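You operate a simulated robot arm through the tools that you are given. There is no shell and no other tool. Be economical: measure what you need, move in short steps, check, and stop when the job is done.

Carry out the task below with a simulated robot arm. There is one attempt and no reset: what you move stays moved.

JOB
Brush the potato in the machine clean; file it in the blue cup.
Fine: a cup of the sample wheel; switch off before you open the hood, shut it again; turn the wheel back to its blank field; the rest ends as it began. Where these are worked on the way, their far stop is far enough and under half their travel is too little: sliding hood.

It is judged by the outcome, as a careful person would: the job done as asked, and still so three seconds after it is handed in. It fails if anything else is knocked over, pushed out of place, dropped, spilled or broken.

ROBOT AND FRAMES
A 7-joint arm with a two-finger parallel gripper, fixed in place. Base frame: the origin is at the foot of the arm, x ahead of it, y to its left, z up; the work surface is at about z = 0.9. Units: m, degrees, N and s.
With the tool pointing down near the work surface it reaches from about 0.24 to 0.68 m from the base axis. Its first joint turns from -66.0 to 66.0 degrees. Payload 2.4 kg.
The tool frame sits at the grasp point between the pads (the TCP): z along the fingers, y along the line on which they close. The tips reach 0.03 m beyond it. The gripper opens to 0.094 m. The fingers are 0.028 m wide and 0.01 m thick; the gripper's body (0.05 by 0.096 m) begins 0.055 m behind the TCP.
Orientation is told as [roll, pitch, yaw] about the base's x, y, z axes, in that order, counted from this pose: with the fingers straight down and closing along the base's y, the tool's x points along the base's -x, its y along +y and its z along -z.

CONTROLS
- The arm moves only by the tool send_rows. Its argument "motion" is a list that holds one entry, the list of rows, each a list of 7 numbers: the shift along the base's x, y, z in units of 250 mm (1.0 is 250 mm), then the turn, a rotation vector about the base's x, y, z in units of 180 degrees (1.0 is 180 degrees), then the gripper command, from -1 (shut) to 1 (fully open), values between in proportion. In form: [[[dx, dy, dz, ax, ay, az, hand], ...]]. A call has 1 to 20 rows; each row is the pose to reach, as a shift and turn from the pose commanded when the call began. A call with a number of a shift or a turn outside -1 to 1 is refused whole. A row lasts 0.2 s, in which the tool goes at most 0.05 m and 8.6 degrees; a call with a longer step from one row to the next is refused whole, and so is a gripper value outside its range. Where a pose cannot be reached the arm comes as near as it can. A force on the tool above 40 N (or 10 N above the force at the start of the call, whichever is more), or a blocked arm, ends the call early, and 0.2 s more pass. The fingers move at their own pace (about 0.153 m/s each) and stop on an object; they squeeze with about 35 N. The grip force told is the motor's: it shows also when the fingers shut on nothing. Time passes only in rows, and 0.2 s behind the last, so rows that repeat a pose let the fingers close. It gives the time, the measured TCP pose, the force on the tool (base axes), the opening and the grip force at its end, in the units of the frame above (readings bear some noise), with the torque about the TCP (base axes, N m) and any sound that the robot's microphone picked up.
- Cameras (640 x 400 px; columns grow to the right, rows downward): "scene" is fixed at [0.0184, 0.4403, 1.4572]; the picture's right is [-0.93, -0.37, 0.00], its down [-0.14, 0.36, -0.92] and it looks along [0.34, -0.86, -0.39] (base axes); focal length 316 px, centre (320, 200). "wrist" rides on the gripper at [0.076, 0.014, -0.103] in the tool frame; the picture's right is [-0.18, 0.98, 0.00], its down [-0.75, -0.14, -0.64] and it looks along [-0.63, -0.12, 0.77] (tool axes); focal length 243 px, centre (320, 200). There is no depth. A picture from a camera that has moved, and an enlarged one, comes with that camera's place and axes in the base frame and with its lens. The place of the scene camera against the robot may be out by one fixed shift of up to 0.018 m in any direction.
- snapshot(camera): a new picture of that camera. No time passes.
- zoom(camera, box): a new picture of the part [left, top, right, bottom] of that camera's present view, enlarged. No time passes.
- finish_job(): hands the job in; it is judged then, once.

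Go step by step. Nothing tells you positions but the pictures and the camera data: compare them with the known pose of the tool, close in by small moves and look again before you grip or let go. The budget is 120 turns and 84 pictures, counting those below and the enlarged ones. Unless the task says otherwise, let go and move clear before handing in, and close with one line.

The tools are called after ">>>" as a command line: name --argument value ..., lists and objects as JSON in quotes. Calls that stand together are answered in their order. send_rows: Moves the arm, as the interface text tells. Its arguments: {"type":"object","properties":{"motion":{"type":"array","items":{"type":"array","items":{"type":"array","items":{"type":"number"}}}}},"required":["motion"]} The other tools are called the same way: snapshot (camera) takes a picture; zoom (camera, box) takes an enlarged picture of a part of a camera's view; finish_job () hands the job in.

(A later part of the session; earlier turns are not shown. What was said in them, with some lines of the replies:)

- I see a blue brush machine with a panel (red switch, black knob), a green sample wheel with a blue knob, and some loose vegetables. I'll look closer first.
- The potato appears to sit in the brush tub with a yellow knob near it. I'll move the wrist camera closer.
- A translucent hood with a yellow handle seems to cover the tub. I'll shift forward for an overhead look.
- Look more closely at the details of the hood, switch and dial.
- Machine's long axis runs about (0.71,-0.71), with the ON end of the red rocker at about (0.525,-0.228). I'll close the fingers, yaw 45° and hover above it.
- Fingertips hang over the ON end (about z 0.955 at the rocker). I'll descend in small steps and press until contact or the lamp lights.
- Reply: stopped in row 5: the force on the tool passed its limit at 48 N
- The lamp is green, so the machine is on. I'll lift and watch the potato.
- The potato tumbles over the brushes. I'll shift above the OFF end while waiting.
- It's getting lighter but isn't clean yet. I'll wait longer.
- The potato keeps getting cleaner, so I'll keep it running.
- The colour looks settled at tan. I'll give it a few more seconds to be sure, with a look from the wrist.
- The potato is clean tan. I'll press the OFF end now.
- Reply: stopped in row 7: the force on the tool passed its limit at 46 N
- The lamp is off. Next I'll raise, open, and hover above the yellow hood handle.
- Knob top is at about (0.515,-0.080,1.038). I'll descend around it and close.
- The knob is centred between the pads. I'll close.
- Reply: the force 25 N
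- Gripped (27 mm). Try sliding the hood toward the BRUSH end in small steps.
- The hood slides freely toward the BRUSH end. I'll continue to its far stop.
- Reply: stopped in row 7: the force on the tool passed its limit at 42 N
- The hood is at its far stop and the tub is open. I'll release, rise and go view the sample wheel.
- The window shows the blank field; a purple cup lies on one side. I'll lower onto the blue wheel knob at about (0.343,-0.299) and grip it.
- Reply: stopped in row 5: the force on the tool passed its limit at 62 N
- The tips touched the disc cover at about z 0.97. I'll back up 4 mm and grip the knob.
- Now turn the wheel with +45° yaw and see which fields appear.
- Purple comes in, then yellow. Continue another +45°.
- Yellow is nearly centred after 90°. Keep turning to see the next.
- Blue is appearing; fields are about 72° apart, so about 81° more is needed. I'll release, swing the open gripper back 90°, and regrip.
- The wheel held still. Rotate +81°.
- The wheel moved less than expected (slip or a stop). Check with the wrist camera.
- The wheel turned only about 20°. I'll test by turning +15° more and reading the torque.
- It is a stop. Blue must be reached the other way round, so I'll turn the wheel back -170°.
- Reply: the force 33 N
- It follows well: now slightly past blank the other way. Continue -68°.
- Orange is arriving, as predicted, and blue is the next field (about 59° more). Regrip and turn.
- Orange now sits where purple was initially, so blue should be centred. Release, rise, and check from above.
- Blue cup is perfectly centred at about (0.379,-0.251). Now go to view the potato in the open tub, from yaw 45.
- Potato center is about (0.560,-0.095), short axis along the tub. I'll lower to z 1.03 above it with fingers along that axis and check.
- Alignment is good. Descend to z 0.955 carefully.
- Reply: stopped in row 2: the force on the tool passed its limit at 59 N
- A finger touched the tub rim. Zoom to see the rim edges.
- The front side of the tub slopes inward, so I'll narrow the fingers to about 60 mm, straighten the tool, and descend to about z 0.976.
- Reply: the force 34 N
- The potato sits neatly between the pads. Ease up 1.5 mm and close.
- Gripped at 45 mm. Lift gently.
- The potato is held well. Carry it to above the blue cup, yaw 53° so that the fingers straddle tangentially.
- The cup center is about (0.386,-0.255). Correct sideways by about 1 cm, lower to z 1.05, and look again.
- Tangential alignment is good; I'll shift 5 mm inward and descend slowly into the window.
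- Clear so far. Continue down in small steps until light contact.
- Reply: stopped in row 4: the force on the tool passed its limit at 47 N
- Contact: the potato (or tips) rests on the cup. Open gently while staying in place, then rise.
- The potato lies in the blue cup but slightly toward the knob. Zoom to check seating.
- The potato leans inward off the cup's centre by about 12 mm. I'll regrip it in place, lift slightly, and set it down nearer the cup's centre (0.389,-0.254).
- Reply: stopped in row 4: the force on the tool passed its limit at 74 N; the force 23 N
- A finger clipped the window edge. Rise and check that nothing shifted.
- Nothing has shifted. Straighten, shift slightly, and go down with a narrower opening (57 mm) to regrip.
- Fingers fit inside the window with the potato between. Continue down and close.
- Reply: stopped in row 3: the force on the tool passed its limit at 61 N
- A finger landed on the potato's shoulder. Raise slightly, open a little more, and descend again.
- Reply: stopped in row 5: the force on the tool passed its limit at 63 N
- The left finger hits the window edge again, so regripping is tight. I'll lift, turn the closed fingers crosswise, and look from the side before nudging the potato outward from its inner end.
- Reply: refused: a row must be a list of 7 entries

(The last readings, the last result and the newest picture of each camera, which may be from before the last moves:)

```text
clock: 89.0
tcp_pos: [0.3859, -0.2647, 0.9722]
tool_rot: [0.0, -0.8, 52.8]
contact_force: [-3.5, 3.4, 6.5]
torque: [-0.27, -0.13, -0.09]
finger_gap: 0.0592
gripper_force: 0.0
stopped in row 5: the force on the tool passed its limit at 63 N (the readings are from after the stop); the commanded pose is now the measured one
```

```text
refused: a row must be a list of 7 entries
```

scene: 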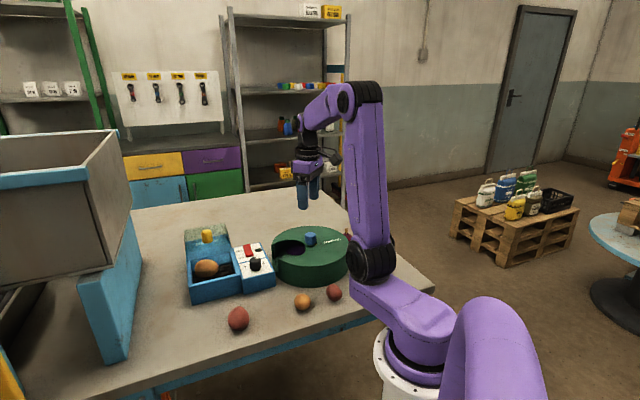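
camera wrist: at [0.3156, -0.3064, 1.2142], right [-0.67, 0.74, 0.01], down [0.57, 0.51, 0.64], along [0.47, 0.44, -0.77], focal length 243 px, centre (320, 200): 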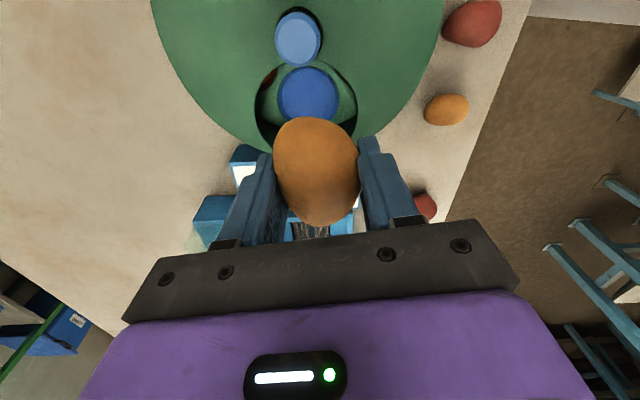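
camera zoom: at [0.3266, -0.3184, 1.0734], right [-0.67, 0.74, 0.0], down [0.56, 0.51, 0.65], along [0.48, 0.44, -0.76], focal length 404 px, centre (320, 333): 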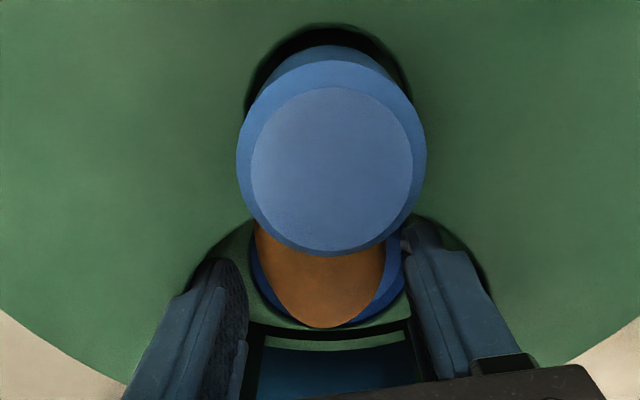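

>>> send_rows --motion '[[[0, 0, 0.06, 0, 0, 0, 0.2], [0, 0, 0.2, 0, 0, 0, 0.2], [0, 0, 0.35, 0, 0, 0, 0], [0, 0, 0.35, 0, 0.003, -0.047, -1], [0, 0, 0.35, 0, 0.003, -0.094, -1], [0, 0, 0.35, 0, 0.003, -0.141, -1], [0, 0, 0.35, 0, 0.003, -0.188, -1], [0, 0, 0.35, 0, 0.003, -0.235, -1], [0, 0, 0.35, 0, 0.003, -0.282, -1], [-0.02, 0, 0.35, 0, 0.003, -0.329, -1], [-0.04, -0.01, 0.35, 0, 0.003, -0.376, -1], [-0.06, -0.02, 0.35, 0, 0.003, -0.423, -1], [-0.076, -0.037, 0.35, 0, 0.003, -0.47, -1], [-0.076, -0.037, 0.35, 0, 0.003, -0.515, -1], [-0.076, -0.037, 0.35, 0, 0.003, -0.527, -1]]]'

>>> zoom --camera "wrist" --box '[160, 0, 480, 240]'

```text
clock: 92.2
tcp_pos: [0.3665, -0.274, 1.0589]
tool_rot: [0.1, -0.3, -42.1]
contact_force: [0.0, 0.4, -0.5]
torque: [-0.02, 0.0, -0.03]
finger_gap: 0.0002
gripper_force: 32.6
```

```text
1.67 times, centred on (320, 120) of wrist
camera zoom: at [0.3194, -0.2122, 1.1614], right [0.8, 0.6, 0.0], down [0.46, -0.61, 0.65], along [0.39, -0.51, -0.76], focal length 404 px, centre (320, 333)
```

zoom: 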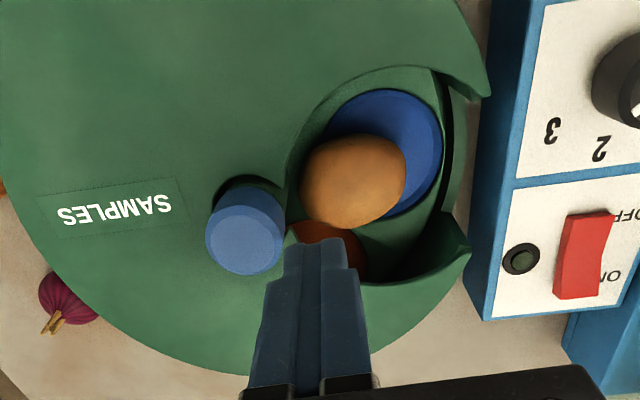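

The potato is seated about 15–20 mm inward of the cup centre. I'll regrip with the fingers 1 cm further out, where the window is wider and the pads still catch its widest part.

>>> send_rows --motion '[[[0.02, 0.015, 0, 0, 0, 0.0455, -0.5], [0.04, 0.03, 0, 0, 0, 0.091, 0], [0.06, 0.045, 0, 0, 0, 0.1365, 0.31], [0.08, 0.06, 0, 0, 0, 0.182, 0.31], [0.0996, 0.0744, 0, 0, 0, 0.2275, 0.31], [0.0996, 0.0744, 0, 0, 0, 0.273, 0.31], [0.0996, 0.0744, 0, 0, 0, 0.3185, 0.31], [0.0996, 0.0744, 0, 0, 0, 0.364, 0.31], [0.0996, 0.0744, 0, 0, 0, 0.4095, 0.31], [0.0996, 0.0744, 0, 0, 0, 0.455, 0.31], [0.0996, 0.0744, 0, 0, 0, 0.5, 0.31], [0.0996, 0.0744, -0.1, 0, 0, 0.5, 0.31], [0.0996, 0.0744, -0.2, 0, 0, 0.5, 0.31], [0.0996, 0.0744, -0.2, 0, 0, 0.5, 0.31]]]'

>>> zoom --camera "wrist" --box '[160, 0, 480, 240]'

```text
clock: 95.2
tcp_pos: [0.3917, -0.2561, 1.009]
tool_rot: [0.1, -0.2, 47.9]
contact_force: [-1.0, 0.4, 0.3]
torque: [0.02, 0.0, 0.03]
finger_gap: 0.0618
gripper_force: 0.1
```

```text
1.67 times, centred on (320, 120) of wrist
camera zoom: at [0.3297, -0.3031, 1.1107], right [-0.61, 0.8, 0.0], down [0.61, 0.46, 0.65], along [0.51, 0.39, -0.76], focal length 404 px, centre (320, 333)
```

zoom: 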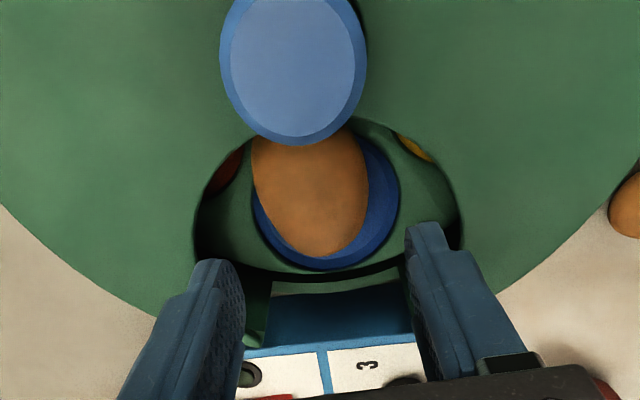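

Shift 3 mm left, narrow to about 54 mm, and descend slowly.

>>> send_rows --motion '[[[0.01, -0.009, 0, 0, 0, 0, 0.15], [0.01, -0.009, -0.05, 0, 0, 0, 0.15], [0.01, -0.009, -0.09, 0, 0, 0, 0.15], [0.01, -0.009, -0.12, 0, 0, 0, 0.15], [0.01, -0.009, -0.15, 0, 0, 0, 0.15], [0.01, -0.009, -0.18, 0, 0, 0, 0.15]]]'

```text
clock: 96.5
tcp_pos: [0.3964, -0.2602, 0.9717]
tool_rot: [-0.6, -0.4, 47.8]
contact_force: [-7.7, 6.5, 13.9]
torque: [-0.48, -0.24, -0.14]
finger_gap: 0.0503
gripper_force: 0.2
stopped in row 6: the force on the tool passed its limit at 57 N (the readings are from after the stop); the commanded pose is now the measured one
```

The tips seem to rest on the wheel plate beside the cup; the potato is between them. Ease up 1 mm and close here.

>>> send_rows --motion '[[[0, 0, 0.004, 0.003, 0.002, 0, 0.0], [0, 0, 0.0, 0.003, 0.002, 0, -0.5], [0, 0, -0.01, 0.003, 0.002, 0, -1], [0, 0, -0.01, 0.003, 0.002, 0, -1], [0, 0, -0.01, 0.003, 0.002, 0, -1]]]'

>>> zoom --camera "wrist" --box '[160, 0, 480, 240]'

```text
clock: 97.7
tcp_pos: [0.3965, -0.2605, 0.9706]
tool_rot: [-0.3, -0.6, 47.9]
contact_force: [0.5, -0.2, 30.2]
torque: [-0.17, -0.1, 0.05]
finger_gap: 0.0434
gripper_force: 34.9
```

```text
1.67 times, centred on (320, 120) of wrist
camera zoom: at [0.3341, -0.3084, 1.0715], right [-0.61, 0.8, 0.0], down [0.6, 0.46, 0.65], along [0.52, 0.39, -0.76], focal length 404 px, centre (320, 333)
```

zoom: 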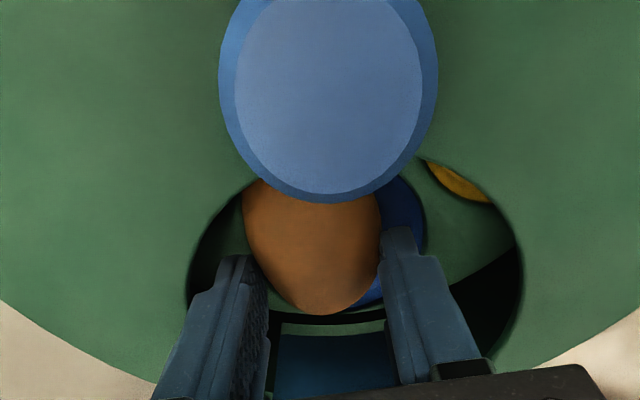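

Gripped at 43 mm. Lift 12 mm, shift outward 14 mm and 9 mm sideways to center over the cup, then lower.

>>> send_rows --motion '[[[0, 0, 0.02, 0, 0, 0, -1], [0, 0, 0.05, 0, 0, 0, -1], [0.004, 0.02, 0.055, 0, 0, 0, -1], [0.008, 0.045, 0.055, 0, 0, 0, -1], [0.012, 0.065, 0.055, 0, 0, 0, -1], [0.012, 0.065, 0.055, 0, 0, 0, -1]]]'

>>> zoom --camera "wrist" --box '[160, 0, 480, 240]'

```text
clock: 99.1
tcp_pos: [0.3991, -0.2424, 0.982]
tool_rot: [0.0, -0.7, 47.9]
contact_force: [-0.4, 0.3, -0.9]
torque: [-0.02, -0.05, 0.01]
finger_gap: 0.0434
gripper_force: 35.4
```

```text
1.67 times, centred on (320, 120) of wrist
camera zoom: at [0.3374, -0.2916, 1.084], right [-0.61, 0.8, 0.0], down [0.61, 0.46, 0.65], along [0.52, 0.39, -0.76], focal length 404 px, centre (320, 333)
```

zoom: 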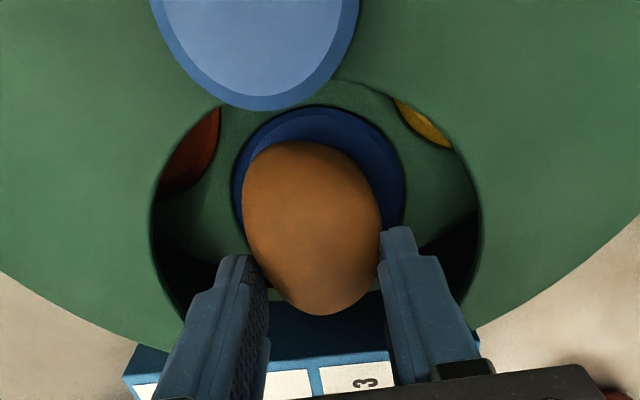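

The potato is now well over the cup centre. Lower slowly.

>>> send_rows --motion '[[[0, 0, -0.02, 0, 0, 0, -1], [0, 0, -0.04, 0, 0, 0, -1], [0, 0, -0.055, 0, 0, 0, -1], [0, 0, -0.07, 0, 0, 0, -1], [0, 0, -0.085, 0, 0, 0, -1], [0, 0, -0.1, 0, 0, 0, -1], [0, 0, -0.11, 0, 0, 0, -1]]]'

```text
clock: 100.7
tcp_pos: [0.3984, -0.244, 0.9551]
tool_rot: [-0.1, -0.7, 47.9]
contact_force: [-1.3, -2.9, 31.7]
torque: [-0.29, 0.13, -0.02]
finger_gap: 0.043
gripper_force: 35.1
```

Contact is now firm at z 0.955. Release and rise straight up.

>>> send_rows --motion '[[[0, 0, 0.004, 0, 0, 0, -0.1], [0, 0, 0.004, 0, 0, 0, 0.1], [0, 0, 0.004, 0, 0, 0, 0.12], [0, 0, 0.05, 0, 0, 0, 0.12], [0, 0, 0.12, 0, 0, 0, 0.12], [0, 0, 0.25, 0, 0, 0, 0.12], [0, 0, 0.4, 0, 0, 0, 0.12], [-0.05, -0.05, 0.58, 0, 0, 0, 0.12], [-0.05, -0.05, 0.58, 0, 0, 0, 0.12]]]'

>>> zoom --camera "wrist" --box '[160, 0, 480, 240]'

```text
clock: 102.7
tcp_pos: [0.3851, -0.256, 1.0987]
tool_rot: [-0.1, -0.6, 48.0]
contact_force: [0.3, -0.2, 0.8]
torque: [0.02, -0.01, 0.02]
finger_gap: 0.0524
gripper_force: 0.1
```

```text
1.67 times, centred on (320, 120) of wrist
camera zoom: at [0.3228, -0.3039, 1.2004], right [-0.61, 0.8, 0.0], down [0.61, 0.46, 0.65], along [0.52, 0.39, -0.76], focal length 404 px, centre (320, 333)
```

zoom: 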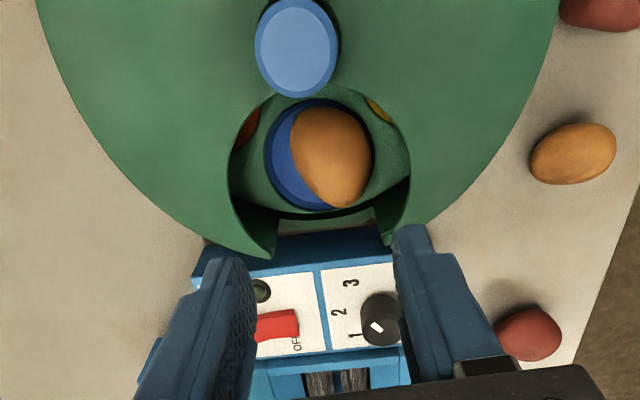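

The potato now sits in the blue cup. Next: go back to the wheel knob at yaw -5°, grip it, ready to turn +144°.

>>> send_rows --motion '[[[-0.04, -0.04, 0, 0, 0.002, -0.045, 0.4], [-0.09, -0.09, 0, 0, 0.003, -0.09, 0.4], [-0.13, -0.13, 0, 0, 0.003, -0.135, 0.4], [-0.164, -0.173, 0, 0, 0.003, -0.18, 0.4], [-0.164, -0.173, 0, 0, 0.003, -0.225, 0.4], [-0.164, -0.173, 0, 0, 0.003, -0.27, 0.4], [-0.164, -0.173, -0.1, 0, 0.003, -0.294, 0.4], [-0.164, -0.173, -0.2, 0, 0.003, -0.294, 0.4], [-0.164, -0.173, -0.3, 0, 0.003, -0.294, 0.4], [-0.164, -0.173, -0.345, 0, 0.003, -0.294, 0.4], [-0.164, -0.173, -0.368, 0, 0.003, -0.294, 0.4], [-0.164, -0.173, -0.368, 0, 0.003, -0.294, 0], [-0.164, -0.173, -0.368, 0, 0.003, -0.294, -0.5], [-0.164, -0.173, -0.368, 0, 0.003, -0.294, -1], [-0.164, -0.173, -0.368, 0, 0.003, -0.294, -1]]]'

```text
clock: 105.9
tcp_pos: [0.3455, -0.2992, 1.0066]
tool_rot: [0.2, -0.1, -5.0]
contact_force: [-0.5, -2.8, -8.5]
torque: [-1.08, -0.48, 0.03]
finger_gap: 0.034
gripper_force: 45.1
```

Gripped (34 mm). Turn +40° slowly and check the potato and torque.

>>> send_rows --motion '[[[0, 0, 0, 0, 0, 0.028, -1], [0, 0, 0, 0, 0, 0.056, -1], [0, 0, 0, 0, 0, 0.083, -1], [0, 0, 0, 0, 0, 0.111, -1], [0, 0, 0, 0, 0, 0.139, -1], [0, 0, 0, 0, 0, 0.167, -1], [0, 0, 0, 0, 0, 0.194, -1], [0, 0, 0, 0, 0, 0.222, -1]]]'

>>> zoom --camera "scene" --box '[265, 205, 365, 295]'

```text
clock: 107.7
tcp_pos: [0.3445, -0.2982, 1.0073]
tool_rot: [0.4, 0.0, 35.1]
contact_force: [-9.6, -1.4, -29.6]
torque: [-1.14, 0.13, -0.05]
finger_gap: 0.0337
gripper_force: 45.2
```

```text
4.44 times, centred on (315, 250) of scene
camera zoom: at [0.0185, 0.4401, 1.4573], right [-0.93, -0.37, 0.0], down [-0.14, 0.36, -0.92], along [0.34, -0.85, -0.39], focal length 1404 px, centre (342, -22)
```

zoom: 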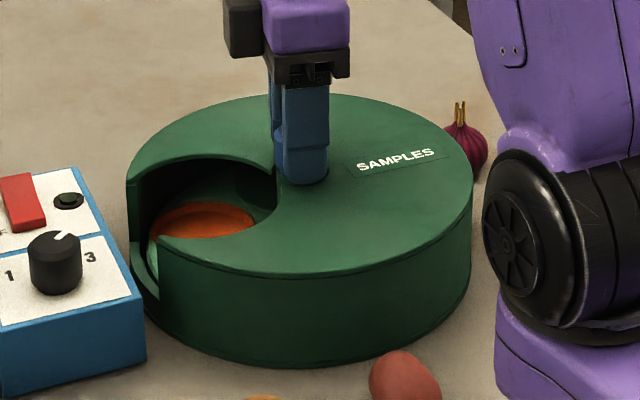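

It turns freely, with the potato under the cover and no jam. Continue +104° to blank.

>>> send_rows --motion '[[[0, 0, 0, 0, 0, 0.039, -1], [0, 0, 0, 0, 0, 0.078, -1], [0, 0, 0, 0, 0, 0.117, -1], [0, 0, 0, 0, 0, 0.156, -1], [0, 0, 0, 0, 0, 0.195, -1], [0, 0, 0, 0, 0, 0.234, -1], [0, 0, 0, 0, 0, 0.273, -1], [0, 0, 0, 0, 0, 0.312, -1], [0, 0, 0, 0, 0, 0.351, -1], [0, 0, 0, 0, 0, 0.39, -1], [0, 0, 0, 0, 0, 0.429, -1], [0, 0, 0, 0, 0, 0.468, -1], [0, 0, 0, 0, 0, 0.507, -1], [0, 0, 0, 0, 0, 0.546, -1], [0, 0, 0, 0, 0, 0.578, -1], [0, 0, 0, 0, 0, 0.578, -1]]]'

>>> zoom --camera "scene" --box '[265, 215, 365, 295]'

```text
clock: 111.1
tcp_pos: [0.3446, -0.2996, 1.0071]
tool_rot: [0.2, -0.4, 139.0]
contact_force: [-19.0, 4.5, -7.4]
torque: [0.64, -0.67, 0.05]
finger_gap: 0.0337
gripper_force: 44.1
```

```text
5.00 times, centred on (315, 255) of scene
camera zoom: at [0.0179, 0.4404, 1.4572], right [-0.93, -0.37, 0.0], down [-0.14, 0.36, -0.92], along [0.34, -0.86, -0.39], focal length 1580 px, centre (345, -75)
```

zoom: 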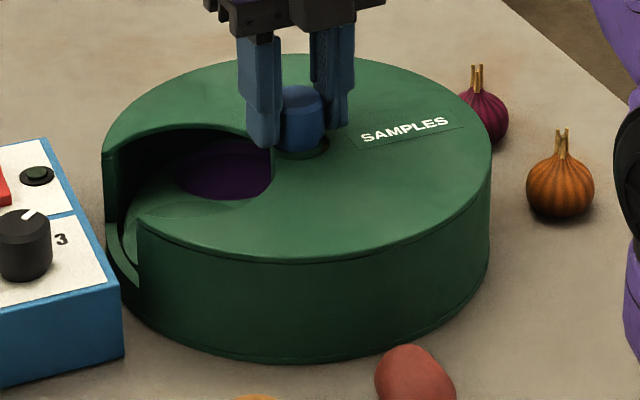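

Blank is back exactly as at the start. Release, rise, and travel to the hood handle near (0.595,-0.160).

>>> send_rows --motion '[[[0, 0, 0, 0, 0, 0, 0], [0, 0, 0, 0, 0, 0, 0.45], [0, 0, 0.1, 0, 0, 0, 0.45], [0, 0, 0.25, 0, 0, 0, 0.45], [0, 0, 0.4, 0, 0, -0.047, 0.45], [0, 0, 0.45, 0, 0, -0.094, 0.45], [0.05, 0.03, 0.45, 0, 0, -0.141, 0.45], [0.12, 0.07, 0.45, 0, 0, -0.188, 0.45], [0.22, 0.13, 0.45, 0, 0, -0.235, 0.45], [0.34, 0.2, 0.45, 0, 0, -0.282, 0.45], [0.46, 0.27, 0.45, 0, 0, -0.329, 0.45], [0.58, 0.34, 0.45, 0, 0, -0.376, 0.45], [0.7, 0.4, 0.45, 0, 0, -0.423, 0.45], [0.8, 0.46, 0.45, 0, 0, -0.47, 0.45], [0.9, 0.51, 0.45, 0, 0, -0.5, 0.45], [0.99, 0.557, 0.45, 0, 0, -0.522, 0.45], [0.99, 0.557, 0.45, 0, 0, -0.522, 0.45]]]'

>>> snapshot --camera "wrist"

```text
clock: 114.7
tcp_pos: [0.5944, -0.1603, 1.1191]
tool_rot: [0.2, 0.0, 44.9]
contact_force: [0.5, -1.0, -0.7]
torque: [0.0, 0.01, 0.01]
finger_gap: 0.0683
gripper_force: 0.1
```

```text
4 pictures are left
camera wrist: at [0.5304, -0.2046, 1.2217], right [-0.56, 0.83, 0.0], down [0.63, 0.43, 0.64], along [0.53, 0.36, -0.77], focal length 243 px, centre (320, 200)
```

wrist: 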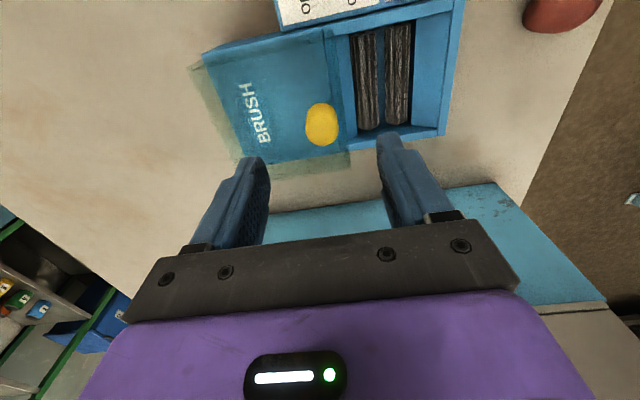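

The handle lies under the gripper. Descend and grip.

>>> send_rows --motion '[[[0.008, 0.008, -0.1, 0, 0, 0, 0.45], [0.008, 0.008, -0.2, 0, 0, 0, 0.45], [0.008, 0.008, -0.26, 0, 0, 0, 0.45], [0.008, 0.008, -0.312, 0, 0, 0, 0.45], [0.008, 0.008, -0.312, 0, 0, 0, 0], [0.008, 0.008, -0.312, 0, 0, 0, -0.5], [0.008, 0.008, -0.312, 0, 0, 0, -1], [0.008, 0.008, -0.312, 0, 0, 0, -1]]]'

```text
clock: 116.5
tcp_pos: [0.5954, -0.158, 1.0402]
tool_rot: [0.2, 0.0, 45.0]
contact_force: [-4.5, 1.5, -2.5]
torque: [-0.29, -0.4, 0.07]
finger_gap: 0.0273
gripper_force: 45.1
```

Gripped (27 mm). Slide the hood shut to its stop.

>>> send_rows --motion '[[[-0.03, 0.03, 0, 0, 0, 0, -1], [-0.06, 0.06, 0, 0, 0, 0, -1], [-0.09, 0.09, 0, 0, 0, 0, -1], [-0.12, 0.12, 0, 0, 0, 0, -1], [-0.15, 0.15, 0, 0, 0, 0, -1], [-0.18, 0.18, 0, 0, 0, 0, -1], [-0.21, 0.21, 0, 0, 0, 0, -1], [-0.24, 0.24, 0, 0, 0, 0, -1], [-0.27, 0.27, 0, 0, 0, 0, -1], [-0.295, 0.295, 0, 0, 0, 0, -1], [-0.31, 0.31, 0, 0, 0, 0, -1], [-0.325, 0.325, 0, 0, 0, 0, -1], [-0.335, 0.335, 0, 0, 0, 0, -1]]]'

```text
clock: 119.2
tcp_pos: [0.5186, -0.0802, 1.0436]
tool_rot: [-0.8, -0.6, 44.6]
contact_force: [12.0, -4.1, -9.4]
torque: [0.19, 0.59, 0.02]
finger_gap: 0.0271
gripper_force: 45.0
stopped in row 13: the force on the tool passed its limit at 44 N (the readings are from after the stop); the commanded pose is now the measured one
```

The hood hit its closed stop at the original position. Release, rise, and verify.

>>> send_rows --motion '[[[0, 0, 0, 0, 0, 0, 0], [0, 0, 0, 0, 0, 0, 0.45], [0, 0, 0.08, 0, 0, 0, 0.45], [0, 0, 0.2, 0, 0, 0, 0.45], [0, 0, 0.38, 0, 0, 0, 0.45], [-0.05, 0, 0.55, 0, 0, 0, 0.45], [-0.1, 0, 0.75, 0, 0, 0, 0.45], [-0.1, 0, 0.75, 0, 0, 0, 0.45]]]'

>>> zoom --camera "scene" --box '[175, 205, 375, 335]'

```text
refused: row 7 steps farther than a row can; nothing moved
```

```text
3.08 times, centred on (275, 270) of scene
camera zoom: at [0.019, 0.4402, 1.4572], right [-0.93, -0.37, 0.0], down [-0.14, 0.36, -0.92], along [0.34, -0.86, -0.39], focal length 972 px, centre (458, -15)
```

zoom: 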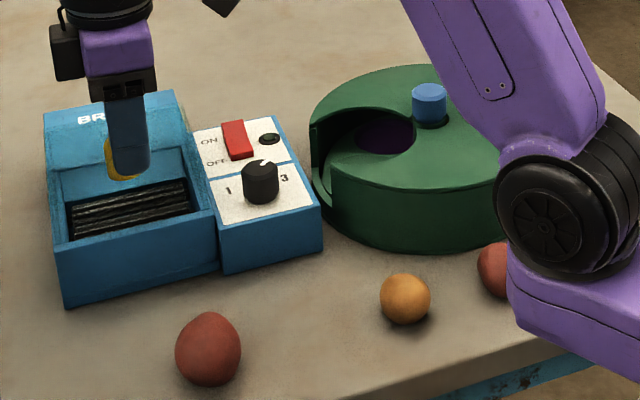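

>>> send_rows --motion '[[[0, 0, 0, 0, 0, 0, 0], [0, 0, 0, 0, 0, 0, 0.45], [0, 0, 0.08, 0, 0, 0, 0.45], [0, 0, 0.2, 0, 0, 0, 0.45], [0, 0, 0.36, 0, 0, 0, 0.45], [0, 0, 0.52, 0, 0, 0, 0.45], [0, 0, 0.68, 0, 0, 0, 0.45], [0, 0, 0.68, 0, 0, 0, 0.45]]]'

>>> zoom --camera "scene" --box '[175, 205, 375, 335]'

```text
clock: 121.0
tcp_pos: [0.5162, -0.0801, 1.2132]
tool_rot: [-0.7, -0.5, 44.6]
contact_force: [-0.2, 0.4, -0.4]
torque: [0.0, -0.01, 0.0]
finger_gap: 0.068
gripper_force: 0.0
```

```text
3.08 times, centred on (275, 270) of scene
camera zoom: at [0.0184, 0.4403, 1.4572], right [-0.93, -0.37, 0.0], down [-0.14, 0.36, -0.92], along [0.34, -0.86, -0.39], focal length 972 px, centre (458, -15)
```

zoom: 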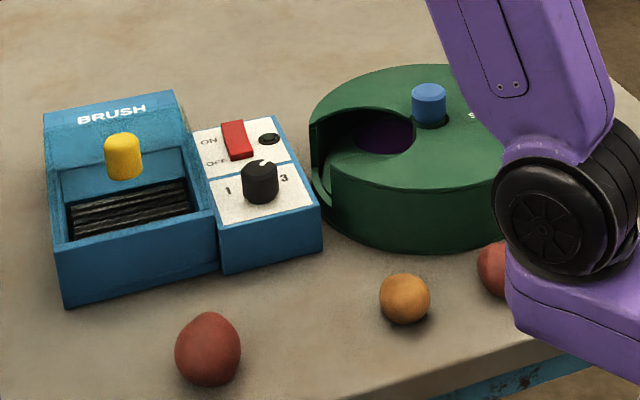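

The hood is shut, the machine is off with its lamp dark, the wheel shows its blank field, and everything else stands as it began. I'm handing in.

>>> finish_job

```text
The job is handed in.
```

The potato is brushed clean and filed in the blue cup; the machine is off, the hood is shut and the wheel is back on its blank field. I didn't look inside the wheel after turning it back, though it turned without jamming.
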